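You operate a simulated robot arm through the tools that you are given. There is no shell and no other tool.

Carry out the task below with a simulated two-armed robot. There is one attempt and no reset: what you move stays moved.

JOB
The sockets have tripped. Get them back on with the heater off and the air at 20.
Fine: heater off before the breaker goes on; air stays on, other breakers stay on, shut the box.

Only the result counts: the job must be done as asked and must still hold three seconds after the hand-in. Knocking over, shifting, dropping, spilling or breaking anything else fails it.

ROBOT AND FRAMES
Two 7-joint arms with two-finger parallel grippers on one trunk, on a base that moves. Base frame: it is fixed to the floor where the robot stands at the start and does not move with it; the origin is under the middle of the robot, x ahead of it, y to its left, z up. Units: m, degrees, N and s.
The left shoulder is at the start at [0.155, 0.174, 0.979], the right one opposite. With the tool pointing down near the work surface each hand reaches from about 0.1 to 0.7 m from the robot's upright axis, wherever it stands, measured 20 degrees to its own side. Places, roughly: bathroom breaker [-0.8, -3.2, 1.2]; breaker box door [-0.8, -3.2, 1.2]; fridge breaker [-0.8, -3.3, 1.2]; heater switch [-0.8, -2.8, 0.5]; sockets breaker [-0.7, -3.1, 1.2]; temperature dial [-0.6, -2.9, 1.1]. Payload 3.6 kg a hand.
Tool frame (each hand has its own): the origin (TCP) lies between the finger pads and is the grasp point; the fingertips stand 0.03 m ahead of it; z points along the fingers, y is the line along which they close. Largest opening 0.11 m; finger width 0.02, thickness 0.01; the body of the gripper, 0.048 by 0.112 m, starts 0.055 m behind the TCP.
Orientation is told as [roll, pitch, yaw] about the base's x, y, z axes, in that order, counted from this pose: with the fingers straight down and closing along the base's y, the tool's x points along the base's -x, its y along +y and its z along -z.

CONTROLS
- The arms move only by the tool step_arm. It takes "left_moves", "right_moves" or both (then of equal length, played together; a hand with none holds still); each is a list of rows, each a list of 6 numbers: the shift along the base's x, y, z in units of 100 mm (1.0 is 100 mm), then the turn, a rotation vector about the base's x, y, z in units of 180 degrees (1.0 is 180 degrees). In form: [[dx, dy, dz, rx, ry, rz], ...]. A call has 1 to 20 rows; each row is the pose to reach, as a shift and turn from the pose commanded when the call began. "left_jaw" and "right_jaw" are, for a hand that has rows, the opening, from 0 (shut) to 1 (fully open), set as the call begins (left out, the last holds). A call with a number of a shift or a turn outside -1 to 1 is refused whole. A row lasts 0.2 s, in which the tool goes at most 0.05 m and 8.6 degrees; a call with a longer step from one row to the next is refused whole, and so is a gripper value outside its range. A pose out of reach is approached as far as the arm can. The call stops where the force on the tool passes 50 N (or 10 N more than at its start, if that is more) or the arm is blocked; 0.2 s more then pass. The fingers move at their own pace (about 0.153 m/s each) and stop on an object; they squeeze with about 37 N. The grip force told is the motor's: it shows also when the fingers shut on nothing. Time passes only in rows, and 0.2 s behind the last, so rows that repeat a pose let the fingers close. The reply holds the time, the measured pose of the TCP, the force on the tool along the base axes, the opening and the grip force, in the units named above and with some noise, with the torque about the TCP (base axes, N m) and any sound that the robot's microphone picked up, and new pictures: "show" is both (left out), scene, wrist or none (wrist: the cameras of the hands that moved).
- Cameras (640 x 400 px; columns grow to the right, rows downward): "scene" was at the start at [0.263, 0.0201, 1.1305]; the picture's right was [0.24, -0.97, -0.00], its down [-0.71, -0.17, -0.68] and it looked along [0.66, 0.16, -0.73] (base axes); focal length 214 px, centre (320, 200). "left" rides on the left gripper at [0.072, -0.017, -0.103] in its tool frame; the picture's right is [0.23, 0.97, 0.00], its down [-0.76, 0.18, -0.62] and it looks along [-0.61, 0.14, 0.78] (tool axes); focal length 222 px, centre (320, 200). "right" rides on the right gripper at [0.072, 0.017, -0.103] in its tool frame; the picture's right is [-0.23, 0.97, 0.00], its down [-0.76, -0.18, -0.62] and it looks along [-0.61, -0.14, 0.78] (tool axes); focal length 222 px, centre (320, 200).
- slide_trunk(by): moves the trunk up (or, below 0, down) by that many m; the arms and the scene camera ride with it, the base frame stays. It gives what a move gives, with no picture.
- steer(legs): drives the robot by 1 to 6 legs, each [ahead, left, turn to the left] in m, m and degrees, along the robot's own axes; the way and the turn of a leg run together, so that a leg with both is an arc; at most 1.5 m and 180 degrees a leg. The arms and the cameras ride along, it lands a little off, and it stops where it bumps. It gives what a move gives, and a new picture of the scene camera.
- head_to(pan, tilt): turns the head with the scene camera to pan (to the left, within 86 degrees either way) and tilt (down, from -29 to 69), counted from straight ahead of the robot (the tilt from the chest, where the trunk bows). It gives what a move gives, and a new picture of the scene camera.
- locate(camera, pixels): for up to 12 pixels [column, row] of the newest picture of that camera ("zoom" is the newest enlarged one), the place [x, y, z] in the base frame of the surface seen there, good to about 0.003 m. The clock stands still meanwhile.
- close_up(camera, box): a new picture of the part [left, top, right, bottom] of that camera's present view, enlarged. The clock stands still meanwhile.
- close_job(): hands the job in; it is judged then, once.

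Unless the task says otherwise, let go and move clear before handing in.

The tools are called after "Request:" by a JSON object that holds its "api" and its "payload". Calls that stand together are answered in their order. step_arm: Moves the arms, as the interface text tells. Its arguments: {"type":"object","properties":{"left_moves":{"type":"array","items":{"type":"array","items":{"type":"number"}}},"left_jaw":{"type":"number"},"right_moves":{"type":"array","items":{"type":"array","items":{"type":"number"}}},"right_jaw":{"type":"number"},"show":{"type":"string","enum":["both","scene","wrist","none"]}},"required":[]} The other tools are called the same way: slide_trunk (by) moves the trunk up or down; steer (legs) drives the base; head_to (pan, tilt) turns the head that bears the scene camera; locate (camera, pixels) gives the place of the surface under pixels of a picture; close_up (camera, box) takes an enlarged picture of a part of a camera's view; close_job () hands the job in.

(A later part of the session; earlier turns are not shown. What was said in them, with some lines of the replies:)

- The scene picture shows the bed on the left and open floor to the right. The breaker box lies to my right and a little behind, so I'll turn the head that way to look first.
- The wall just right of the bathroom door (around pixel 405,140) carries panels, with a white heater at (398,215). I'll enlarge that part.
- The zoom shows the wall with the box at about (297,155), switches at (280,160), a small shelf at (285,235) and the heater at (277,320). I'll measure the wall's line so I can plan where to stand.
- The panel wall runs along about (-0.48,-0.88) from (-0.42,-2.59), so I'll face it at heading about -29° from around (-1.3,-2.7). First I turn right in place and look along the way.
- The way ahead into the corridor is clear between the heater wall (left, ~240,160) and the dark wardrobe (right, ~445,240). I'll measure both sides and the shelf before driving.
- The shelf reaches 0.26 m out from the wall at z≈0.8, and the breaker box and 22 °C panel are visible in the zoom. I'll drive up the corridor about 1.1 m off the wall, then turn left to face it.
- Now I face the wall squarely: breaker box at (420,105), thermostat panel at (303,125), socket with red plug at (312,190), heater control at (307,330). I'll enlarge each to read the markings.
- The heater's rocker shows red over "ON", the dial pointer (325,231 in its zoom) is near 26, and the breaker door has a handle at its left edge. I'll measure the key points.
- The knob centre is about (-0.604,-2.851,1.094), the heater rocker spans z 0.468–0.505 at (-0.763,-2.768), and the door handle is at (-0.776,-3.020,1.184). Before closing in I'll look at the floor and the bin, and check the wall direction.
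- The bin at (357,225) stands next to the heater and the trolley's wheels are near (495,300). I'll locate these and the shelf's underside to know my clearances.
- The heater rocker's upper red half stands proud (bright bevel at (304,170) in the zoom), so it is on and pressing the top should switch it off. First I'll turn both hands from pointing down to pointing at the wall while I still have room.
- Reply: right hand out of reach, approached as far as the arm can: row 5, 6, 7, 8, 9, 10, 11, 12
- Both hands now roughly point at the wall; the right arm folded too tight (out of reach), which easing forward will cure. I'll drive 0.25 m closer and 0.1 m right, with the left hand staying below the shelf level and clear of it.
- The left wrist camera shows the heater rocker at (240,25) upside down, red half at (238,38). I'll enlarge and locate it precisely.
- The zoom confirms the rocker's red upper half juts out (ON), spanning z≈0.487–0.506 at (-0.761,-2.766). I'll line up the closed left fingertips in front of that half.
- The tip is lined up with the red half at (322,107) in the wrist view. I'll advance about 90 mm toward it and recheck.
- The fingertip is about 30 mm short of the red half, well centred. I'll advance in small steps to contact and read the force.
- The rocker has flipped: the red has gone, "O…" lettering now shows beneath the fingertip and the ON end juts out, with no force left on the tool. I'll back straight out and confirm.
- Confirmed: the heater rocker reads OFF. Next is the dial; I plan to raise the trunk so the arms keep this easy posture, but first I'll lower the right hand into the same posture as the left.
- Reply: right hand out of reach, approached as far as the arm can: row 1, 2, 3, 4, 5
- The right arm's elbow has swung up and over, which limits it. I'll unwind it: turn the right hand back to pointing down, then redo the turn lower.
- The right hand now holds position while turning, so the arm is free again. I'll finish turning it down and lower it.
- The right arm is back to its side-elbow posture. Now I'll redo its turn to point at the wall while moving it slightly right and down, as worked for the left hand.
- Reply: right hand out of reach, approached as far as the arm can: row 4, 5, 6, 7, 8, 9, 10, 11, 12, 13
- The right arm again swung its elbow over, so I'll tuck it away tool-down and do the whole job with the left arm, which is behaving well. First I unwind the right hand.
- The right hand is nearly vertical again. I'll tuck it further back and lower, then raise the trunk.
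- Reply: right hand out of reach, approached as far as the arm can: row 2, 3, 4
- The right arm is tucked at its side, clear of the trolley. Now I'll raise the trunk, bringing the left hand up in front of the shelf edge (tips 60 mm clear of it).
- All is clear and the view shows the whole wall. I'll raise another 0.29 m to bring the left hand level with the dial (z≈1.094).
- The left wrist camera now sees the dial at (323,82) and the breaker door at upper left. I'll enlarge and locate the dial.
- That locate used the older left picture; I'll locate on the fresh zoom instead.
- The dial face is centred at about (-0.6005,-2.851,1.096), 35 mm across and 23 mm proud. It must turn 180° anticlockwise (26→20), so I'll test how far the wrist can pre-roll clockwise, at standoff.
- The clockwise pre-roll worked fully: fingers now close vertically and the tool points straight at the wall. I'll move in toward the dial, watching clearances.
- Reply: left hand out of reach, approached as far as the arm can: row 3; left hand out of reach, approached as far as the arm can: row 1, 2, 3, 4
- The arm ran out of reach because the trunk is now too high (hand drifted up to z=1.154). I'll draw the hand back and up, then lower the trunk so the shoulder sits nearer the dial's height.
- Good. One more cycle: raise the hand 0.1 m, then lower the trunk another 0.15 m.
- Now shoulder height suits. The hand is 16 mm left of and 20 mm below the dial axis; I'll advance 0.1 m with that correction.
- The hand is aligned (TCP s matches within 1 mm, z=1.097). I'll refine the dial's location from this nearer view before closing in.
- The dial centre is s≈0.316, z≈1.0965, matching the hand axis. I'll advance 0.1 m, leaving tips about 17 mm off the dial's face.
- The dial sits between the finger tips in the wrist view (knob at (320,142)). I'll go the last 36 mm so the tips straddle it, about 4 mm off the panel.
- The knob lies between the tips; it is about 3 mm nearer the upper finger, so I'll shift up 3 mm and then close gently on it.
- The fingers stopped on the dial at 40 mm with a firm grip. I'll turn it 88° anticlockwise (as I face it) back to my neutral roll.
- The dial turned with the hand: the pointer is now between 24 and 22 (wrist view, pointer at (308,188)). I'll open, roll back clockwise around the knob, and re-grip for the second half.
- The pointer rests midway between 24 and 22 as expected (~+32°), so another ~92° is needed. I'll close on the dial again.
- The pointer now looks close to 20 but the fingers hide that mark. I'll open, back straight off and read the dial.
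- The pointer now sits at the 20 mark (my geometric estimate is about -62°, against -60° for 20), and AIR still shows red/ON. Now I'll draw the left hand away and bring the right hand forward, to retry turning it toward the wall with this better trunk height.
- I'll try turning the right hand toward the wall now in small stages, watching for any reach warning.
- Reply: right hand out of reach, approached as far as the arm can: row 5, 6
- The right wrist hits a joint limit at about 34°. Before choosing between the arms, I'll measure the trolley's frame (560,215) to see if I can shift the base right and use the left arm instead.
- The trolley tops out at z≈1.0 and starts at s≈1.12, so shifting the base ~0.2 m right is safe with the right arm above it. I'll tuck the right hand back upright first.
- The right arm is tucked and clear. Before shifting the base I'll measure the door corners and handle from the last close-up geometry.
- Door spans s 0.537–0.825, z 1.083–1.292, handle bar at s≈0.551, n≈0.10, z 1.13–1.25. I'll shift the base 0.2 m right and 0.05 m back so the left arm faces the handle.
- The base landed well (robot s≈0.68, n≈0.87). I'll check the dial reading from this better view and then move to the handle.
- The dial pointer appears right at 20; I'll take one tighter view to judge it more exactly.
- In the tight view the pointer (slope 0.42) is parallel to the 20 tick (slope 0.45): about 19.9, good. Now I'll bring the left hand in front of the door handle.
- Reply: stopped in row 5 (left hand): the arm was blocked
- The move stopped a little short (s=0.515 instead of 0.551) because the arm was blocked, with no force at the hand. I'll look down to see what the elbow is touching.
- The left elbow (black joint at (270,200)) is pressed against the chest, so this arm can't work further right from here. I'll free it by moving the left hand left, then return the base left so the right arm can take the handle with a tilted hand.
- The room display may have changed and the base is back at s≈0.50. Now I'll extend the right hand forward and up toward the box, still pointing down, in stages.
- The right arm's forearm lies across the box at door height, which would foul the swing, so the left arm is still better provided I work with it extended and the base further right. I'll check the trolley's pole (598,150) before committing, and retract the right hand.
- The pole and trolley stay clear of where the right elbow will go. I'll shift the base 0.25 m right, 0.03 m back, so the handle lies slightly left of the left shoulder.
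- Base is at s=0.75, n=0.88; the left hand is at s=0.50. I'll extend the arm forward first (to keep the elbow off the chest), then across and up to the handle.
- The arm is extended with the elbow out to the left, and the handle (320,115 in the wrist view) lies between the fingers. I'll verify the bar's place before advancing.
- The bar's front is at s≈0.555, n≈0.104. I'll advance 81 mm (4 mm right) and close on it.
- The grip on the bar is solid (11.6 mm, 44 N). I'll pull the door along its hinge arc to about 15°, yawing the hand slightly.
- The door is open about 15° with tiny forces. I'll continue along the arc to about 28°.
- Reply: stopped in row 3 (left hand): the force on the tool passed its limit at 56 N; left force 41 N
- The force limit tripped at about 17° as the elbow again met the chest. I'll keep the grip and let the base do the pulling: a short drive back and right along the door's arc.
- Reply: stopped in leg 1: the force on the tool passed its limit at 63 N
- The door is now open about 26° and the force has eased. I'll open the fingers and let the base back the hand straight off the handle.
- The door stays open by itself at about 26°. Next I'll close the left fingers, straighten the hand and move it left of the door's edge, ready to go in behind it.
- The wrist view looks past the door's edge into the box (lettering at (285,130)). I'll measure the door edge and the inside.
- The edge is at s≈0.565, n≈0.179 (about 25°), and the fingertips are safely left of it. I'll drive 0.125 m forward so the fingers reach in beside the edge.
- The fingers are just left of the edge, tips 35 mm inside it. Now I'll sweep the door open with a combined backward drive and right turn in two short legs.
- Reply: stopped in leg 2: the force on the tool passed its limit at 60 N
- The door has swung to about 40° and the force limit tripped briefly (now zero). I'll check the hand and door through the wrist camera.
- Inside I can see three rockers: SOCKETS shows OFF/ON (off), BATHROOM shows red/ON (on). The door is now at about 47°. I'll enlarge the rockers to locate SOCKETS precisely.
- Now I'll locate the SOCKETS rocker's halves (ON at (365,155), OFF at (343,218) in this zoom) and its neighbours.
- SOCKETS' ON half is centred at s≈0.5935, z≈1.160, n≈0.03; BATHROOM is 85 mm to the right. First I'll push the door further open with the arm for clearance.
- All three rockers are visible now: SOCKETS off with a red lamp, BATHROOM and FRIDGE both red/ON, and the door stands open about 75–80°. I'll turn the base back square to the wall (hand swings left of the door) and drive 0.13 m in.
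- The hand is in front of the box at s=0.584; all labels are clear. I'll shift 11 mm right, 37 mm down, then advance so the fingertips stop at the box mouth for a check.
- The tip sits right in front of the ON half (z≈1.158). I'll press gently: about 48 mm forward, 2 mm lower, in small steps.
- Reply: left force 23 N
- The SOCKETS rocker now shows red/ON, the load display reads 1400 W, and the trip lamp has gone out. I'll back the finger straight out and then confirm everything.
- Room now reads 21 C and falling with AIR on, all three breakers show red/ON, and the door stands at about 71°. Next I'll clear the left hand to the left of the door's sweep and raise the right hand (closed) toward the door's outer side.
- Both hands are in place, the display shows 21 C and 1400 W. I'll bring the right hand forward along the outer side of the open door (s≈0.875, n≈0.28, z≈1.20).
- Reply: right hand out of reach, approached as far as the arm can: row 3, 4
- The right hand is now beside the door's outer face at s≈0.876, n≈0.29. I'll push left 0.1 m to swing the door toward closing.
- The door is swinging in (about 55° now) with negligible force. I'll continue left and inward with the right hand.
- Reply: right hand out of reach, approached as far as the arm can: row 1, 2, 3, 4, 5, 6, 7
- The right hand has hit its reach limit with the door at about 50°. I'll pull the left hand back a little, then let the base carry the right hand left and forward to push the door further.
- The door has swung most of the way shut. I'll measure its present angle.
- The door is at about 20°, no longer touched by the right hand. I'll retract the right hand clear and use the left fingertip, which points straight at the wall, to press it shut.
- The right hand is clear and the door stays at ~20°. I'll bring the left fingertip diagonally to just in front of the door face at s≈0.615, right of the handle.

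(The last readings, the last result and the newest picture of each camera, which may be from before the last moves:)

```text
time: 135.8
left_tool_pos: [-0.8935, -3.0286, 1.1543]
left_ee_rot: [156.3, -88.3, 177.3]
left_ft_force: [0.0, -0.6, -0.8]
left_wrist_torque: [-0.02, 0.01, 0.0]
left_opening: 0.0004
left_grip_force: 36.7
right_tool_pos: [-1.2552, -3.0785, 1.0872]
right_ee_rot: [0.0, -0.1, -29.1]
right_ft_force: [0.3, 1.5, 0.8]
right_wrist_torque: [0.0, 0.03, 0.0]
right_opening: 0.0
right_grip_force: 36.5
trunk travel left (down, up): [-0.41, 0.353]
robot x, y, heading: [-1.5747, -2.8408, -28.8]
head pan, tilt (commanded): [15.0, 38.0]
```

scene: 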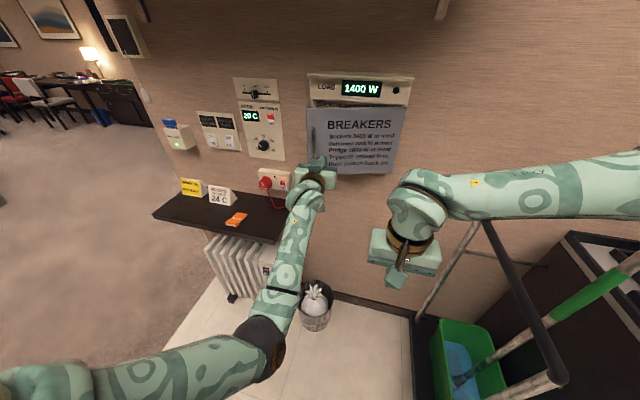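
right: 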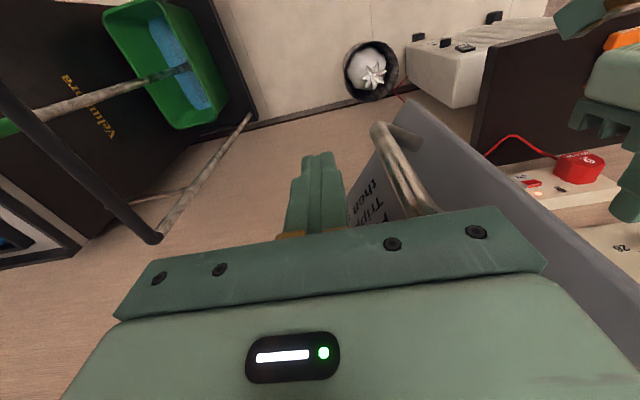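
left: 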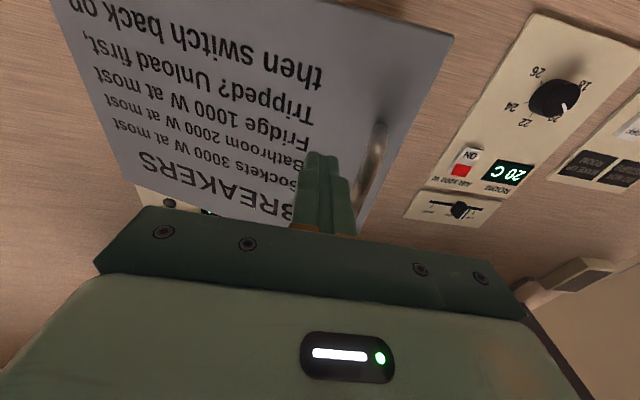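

The room display now reads 20 C. The fingertip is 30 mm in front of the door, right of the handle; I'll push it slowly shut.

Request:
{"api": "step_arm", "payload": {"left_moves": [[0.17, -0.097, 0, 0, 0, 0], [0.34, -0.19, 0, 0, 0, 0], [0.51, -0.285, 0, 0, 0, 0], [0.68, -0.38, 0, 0, 0, 0], [0.82, -0.455, 0, 0, 0, 0], [0.91, -0.505, 0, 0, 0, 0], [0.945, -0.524, 0, 0, 0, 0], [0.945, -0.524, 0, 0, 0, 0]], "show": "both"}}

Request:
{"api": "close_up", "payload": {"camera": "scene", "box": [290, 60, 430, 190]}}

Request:
{"api": "locate", "payload": {"camera": "zoom", "pixels": [[95, 170], [110, 330], [460, 180], [430, 330], [300, 180], [260, 300], [90, 150]]}}

```text
time: 137.6
left_tool_pos: [-0.798, -3.0795, 1.1548]
left_ee_rot: [155.9, -88.3, 177.7]
left_ft_force: [-11.0, 7.7, -3.4]
left_wrist_torque: [0.12, 0.13, -0.07]
left_opening: 0.0003
left_grip_force: 36.2
right_tool_pos: [-1.2572, -3.0779, 1.0866]
right_ee_rot: [0.0, -0.2, -29.1]
right_ft_force: [-0.2, 0.4, -0.1]
right_wrist_torque: [-0.01, 0.03, 0.02]
right_opening: 0.0001
right_grip_force: 36.8
trunk travel left (down, up): [-0.41, 0.353]
robot x, y, heading: [-1.5738, -2.844, -28.8]
head pan, tilt (commanded): [15.0, 38.0]
```

scene: 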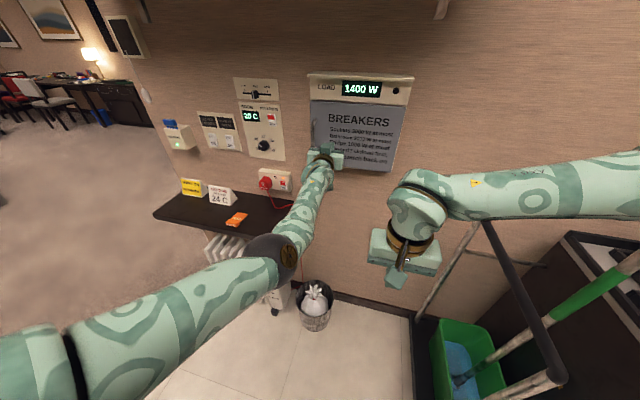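
left: 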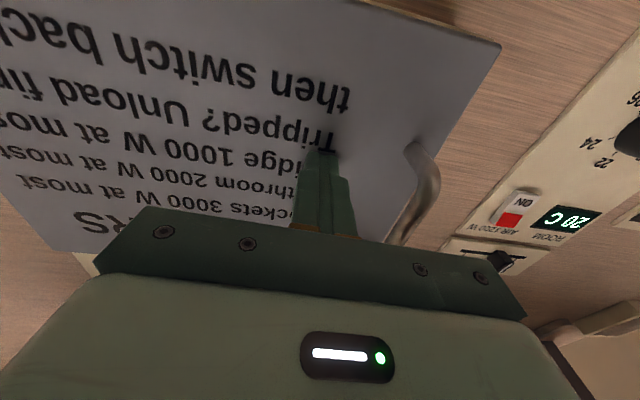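

```text
3.08 times, centred on (360, 125) of scene
```

zoom: 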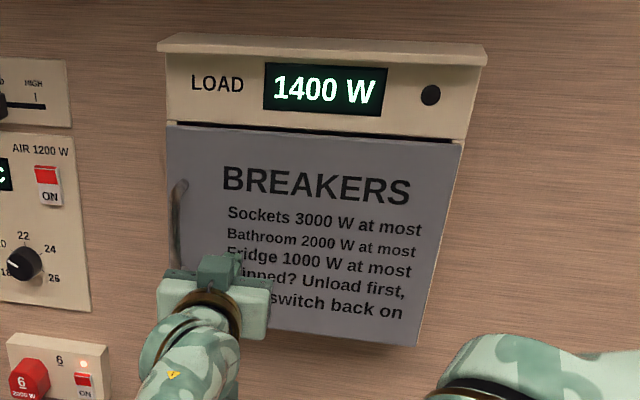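

```text
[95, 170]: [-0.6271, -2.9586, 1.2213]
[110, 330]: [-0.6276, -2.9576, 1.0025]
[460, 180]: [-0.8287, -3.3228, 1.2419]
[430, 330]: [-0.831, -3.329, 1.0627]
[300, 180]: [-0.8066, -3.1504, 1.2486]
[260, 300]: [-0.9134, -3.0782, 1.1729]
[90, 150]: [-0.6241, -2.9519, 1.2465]
```

The door is against its stop (13 N at the fingertip). I'll press a touch more to seat it, then back the hand out straight.

Request:
{"api": "step_arm", "payload": {"left_moves": [[0.04, -0.022, 0, 0, 0, 0], [0.04, -0.022, 0, 0, 0, 0]], "show": "none"}}

Request:
{"api": "step_arm", "payload": {"left_moves": [[-0.1, 0.055, 0, 0, 0, 0], [-0.3, 0.166, 0, 0, 0, 0], [-0.6, 0.33, 0, 0, 0, 0], [-0.9, 0.5, 0, 0, 0, 0]], "show": "both"}}

Request:
{"api": "close_up", "payload": {"camera": "scene", "box": [290, 60, 430, 190]}}

Request:
{"api": "locate", "payload": {"camera": "zoom", "pixels": [[175, 150], [178, 300], [455, 165], [420, 320], [200, 240], [300, 180], [170, 110]]}}

```text
time: 138.2
left_tool_pos: [-0.7977, -3.0797, 1.1556]
left_ee_rot: [155.0, -88.3, 178.7]
left_ft_force: [-37.5, 20.9, -13.8]
left_wrist_torque: [0.42, 0.65, -0.18]
left_opening: 0.0002
left_grip_force: 37.0
right_tool_pos: [-1.2592, -3.0756, 1.0899]
right_ee_rot: [0.0, -0.5, -29.0]
right_ft_force: [-0.6, -0.2, 0.2]
right_wrist_torque: [0.0, 0.01, -0.02]
right_opening: 0.0
right_grip_force: 36.5
trunk travel left (down, up): [-0.41, 0.353]
robot x, y, heading: [-1.5745, -2.8425, -29.2]
head pan, tilt (commanded): [15.0, 38.0]
```

```text
time: 139.2
left_tool_pos: [-0.8836, -3.0321, 1.1559]
left_ee_rot: [158.1, -88.2, 175.6]
left_ft_force: [0.6, -0.4, 0.2]
left_wrist_torque: [0.03, 0.01, 0.02]
left_opening: 0.0
left_grip_force: 36.9
right_tool_pos: [-1.2562, -3.0781, 1.0881]
right_ee_rot: [-0.1, -0.2, -29.0]
right_ft_force: [-1.1, -0.6, -0.9]
right_wrist_torque: [0.0, -0.02, -0.02]
right_opening: 0.0
right_grip_force: 37.2
trunk travel left (down, up): [-0.41, 0.353]
robot x, y, heading: [-1.5758, -2.8418, -28.7]
head pan, tilt (commanded): [15.0, 38.0]
```

scene: 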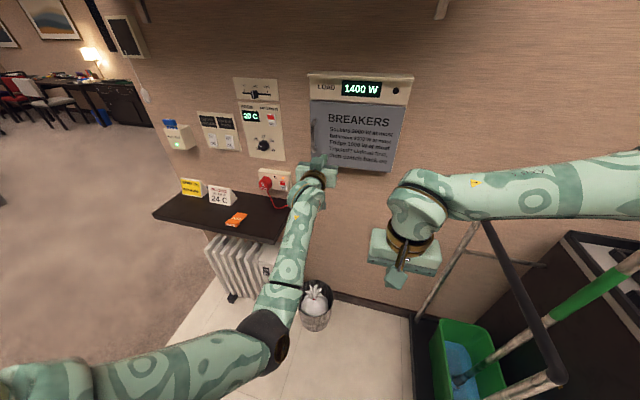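
left: 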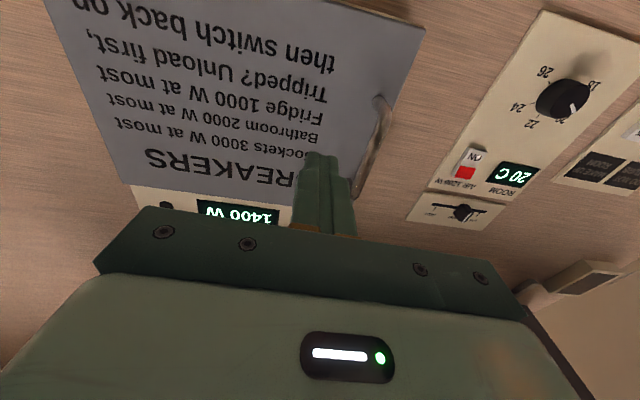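

```text
3.08 times, centred on (360, 125) of scene
```

zoom: 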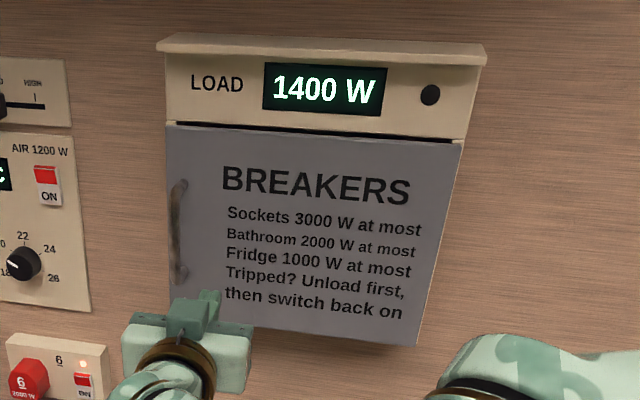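

```text
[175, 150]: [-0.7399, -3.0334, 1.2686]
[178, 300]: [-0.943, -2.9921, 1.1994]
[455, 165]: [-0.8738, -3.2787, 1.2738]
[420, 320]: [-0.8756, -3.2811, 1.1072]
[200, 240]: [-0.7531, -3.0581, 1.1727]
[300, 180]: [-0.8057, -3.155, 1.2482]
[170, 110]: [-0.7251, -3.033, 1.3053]
```

The door is flush (n≈0.064 left, 0.062 right, same as before opening), load 1400 W, air ON, room 20 C. I'll drive back clear and do a last check of everything.

Request:
{"api": "steer", "payload": {"legs": [[-0.25, 0, 0]]}}

Request:
{"api": "head_to", "payload": {"pan": 15, "tilt": 38}}

Request:
{"api": "close_up", "payload": {"camera": "scene", "box": [150, 60, 330, 220]}}

Request:
{"api": "close_up", "payload": {"camera": "scene", "box": [300, 60, 420, 170]}}

Request:
{"api": "close_up", "payload": {"camera": "scene", "box": [200, 200, 340, 320]}}

```text
time: 141.0
left_tool_pos: [-1.0969, -2.9157, 1.1555]
left_ee_rot: [156.3, -88.2, 177.1]
left_ft_force: [-1.3, 0.1, 0.0]
left_wrist_torque: [0.0, 0.02, 0.01]
left_opening: 0.0
left_grip_force: 36.8
right_tool_pos: [-1.4705, -2.9613, 1.0878]
right_ee_rot: [0.0, -0.3, -29.3]
right_ft_force: [-0.8, 1.1, 1.0]
right_wrist_torque: [-0.03, -0.06, 0.03]
right_opening: 0.0
right_grip_force: 36.7
trunk travel left (down, up): [-0.41, 0.353]
robot x, y, heading: [-1.7859, -2.7258, -29.1]
head pan, tilt (commanded): [15.0, 38.0]
```

scene: 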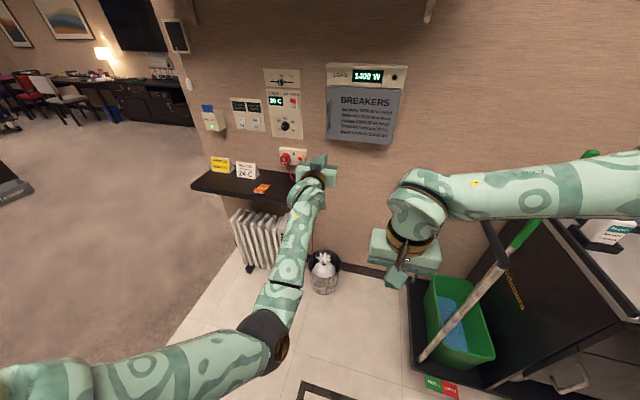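

```text
time: 141.6
left_tool_pos: [-1.0972, -2.9175, 1.155]
left_ee_rot: [156.1, -88.3, 177.4]
left_ft_force: [-0.1, 0.0, -0.2]
left_wrist_torque: [0.0, 0.01, 0.0]
left_opening: 0.0001
left_grip_force: 37.3
right_tool_pos: [-1.4703, -2.9618, 1.087]
right_ee_rot: [-0.1, -0.2, -29.3]
right_ft_force: [0.2, -0.4, -0.5]
right_wrist_torque: [-0.02, -0.01, -0.02]
right_opening: 0.0001
right_grip_force: 36.9
trunk travel left (down, up): [-0.41, 0.353]
robot x, y, heading: [-1.7875, -2.7252, -29.0]
head pan, tilt (commanded): [15.0, 38.0]
```

scene: 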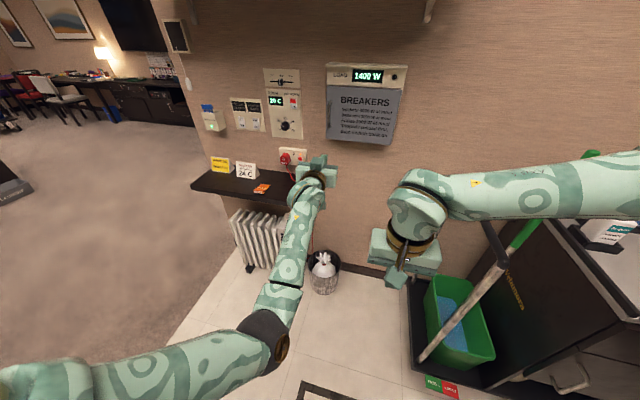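

```text
2.50 times, centred on (240, 140) of scene
```

zoom: 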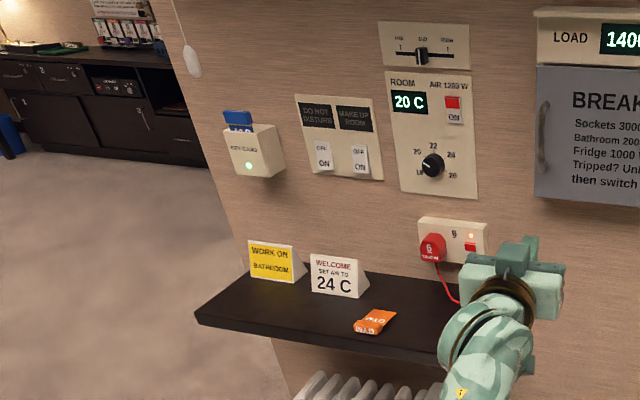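

```text
3.64 times, centred on (360, 115) of scene
```

zoom: 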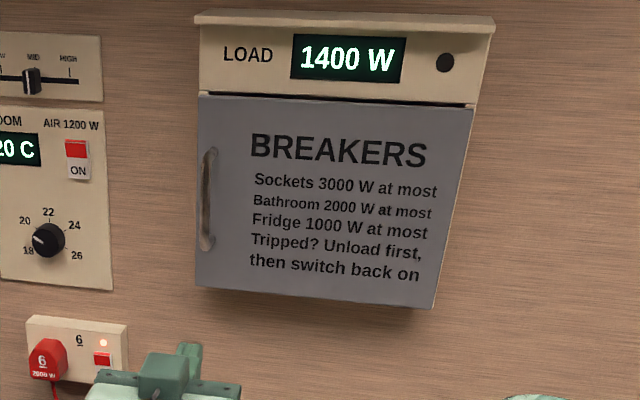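

```text
3.33 times, centred on (270, 260) of scene
```

zoom: 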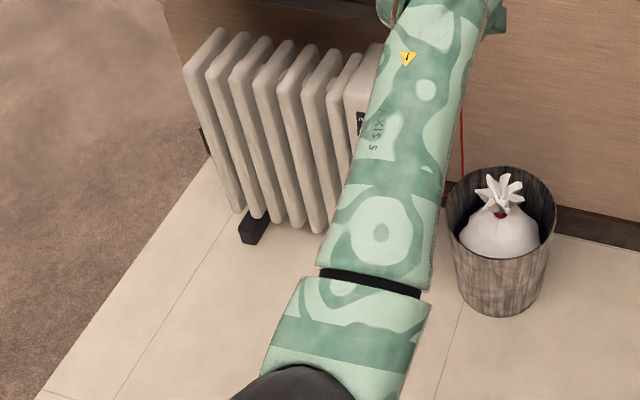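

Everything checks out: heater off, dial at 20 with the room at 20 C, AIR still red/ON, and load steady at 1400 W with the trip lamp dark. The door is flush, the shelf items and bin are undisturbed, and both hands are clear, so I'm handing in.

Request:
{"api": "close_job", "payload": {}}

```text
The job is handed in.
```

The sockets are back on, with the heater off and the air set to 20. I've handed the job in; no verdict has come back yet.

- **Heater:** I switched it off before touching the breaker, and its switch read OFF afterwards.
- **Air:** It stayed on throughout. I turned the dial from 26 to 20, and the room display has since dropped from 22 C to 20 C.
- **Breakers:** The sockets breaker is on, the trip lamp is out and the load reads 1400 W against the 3000 W limit. I didn't touch the bathroom and fridge breakers, and both still showed on.
- **Box:** The door is shut flush, as it was at the start.

On my last look the shelf items, bin and heater were where they started, and both hands were clear. The arms were blocked or hit the force limit a few times while I was opening the door, but I saw nothing moved or damaged.
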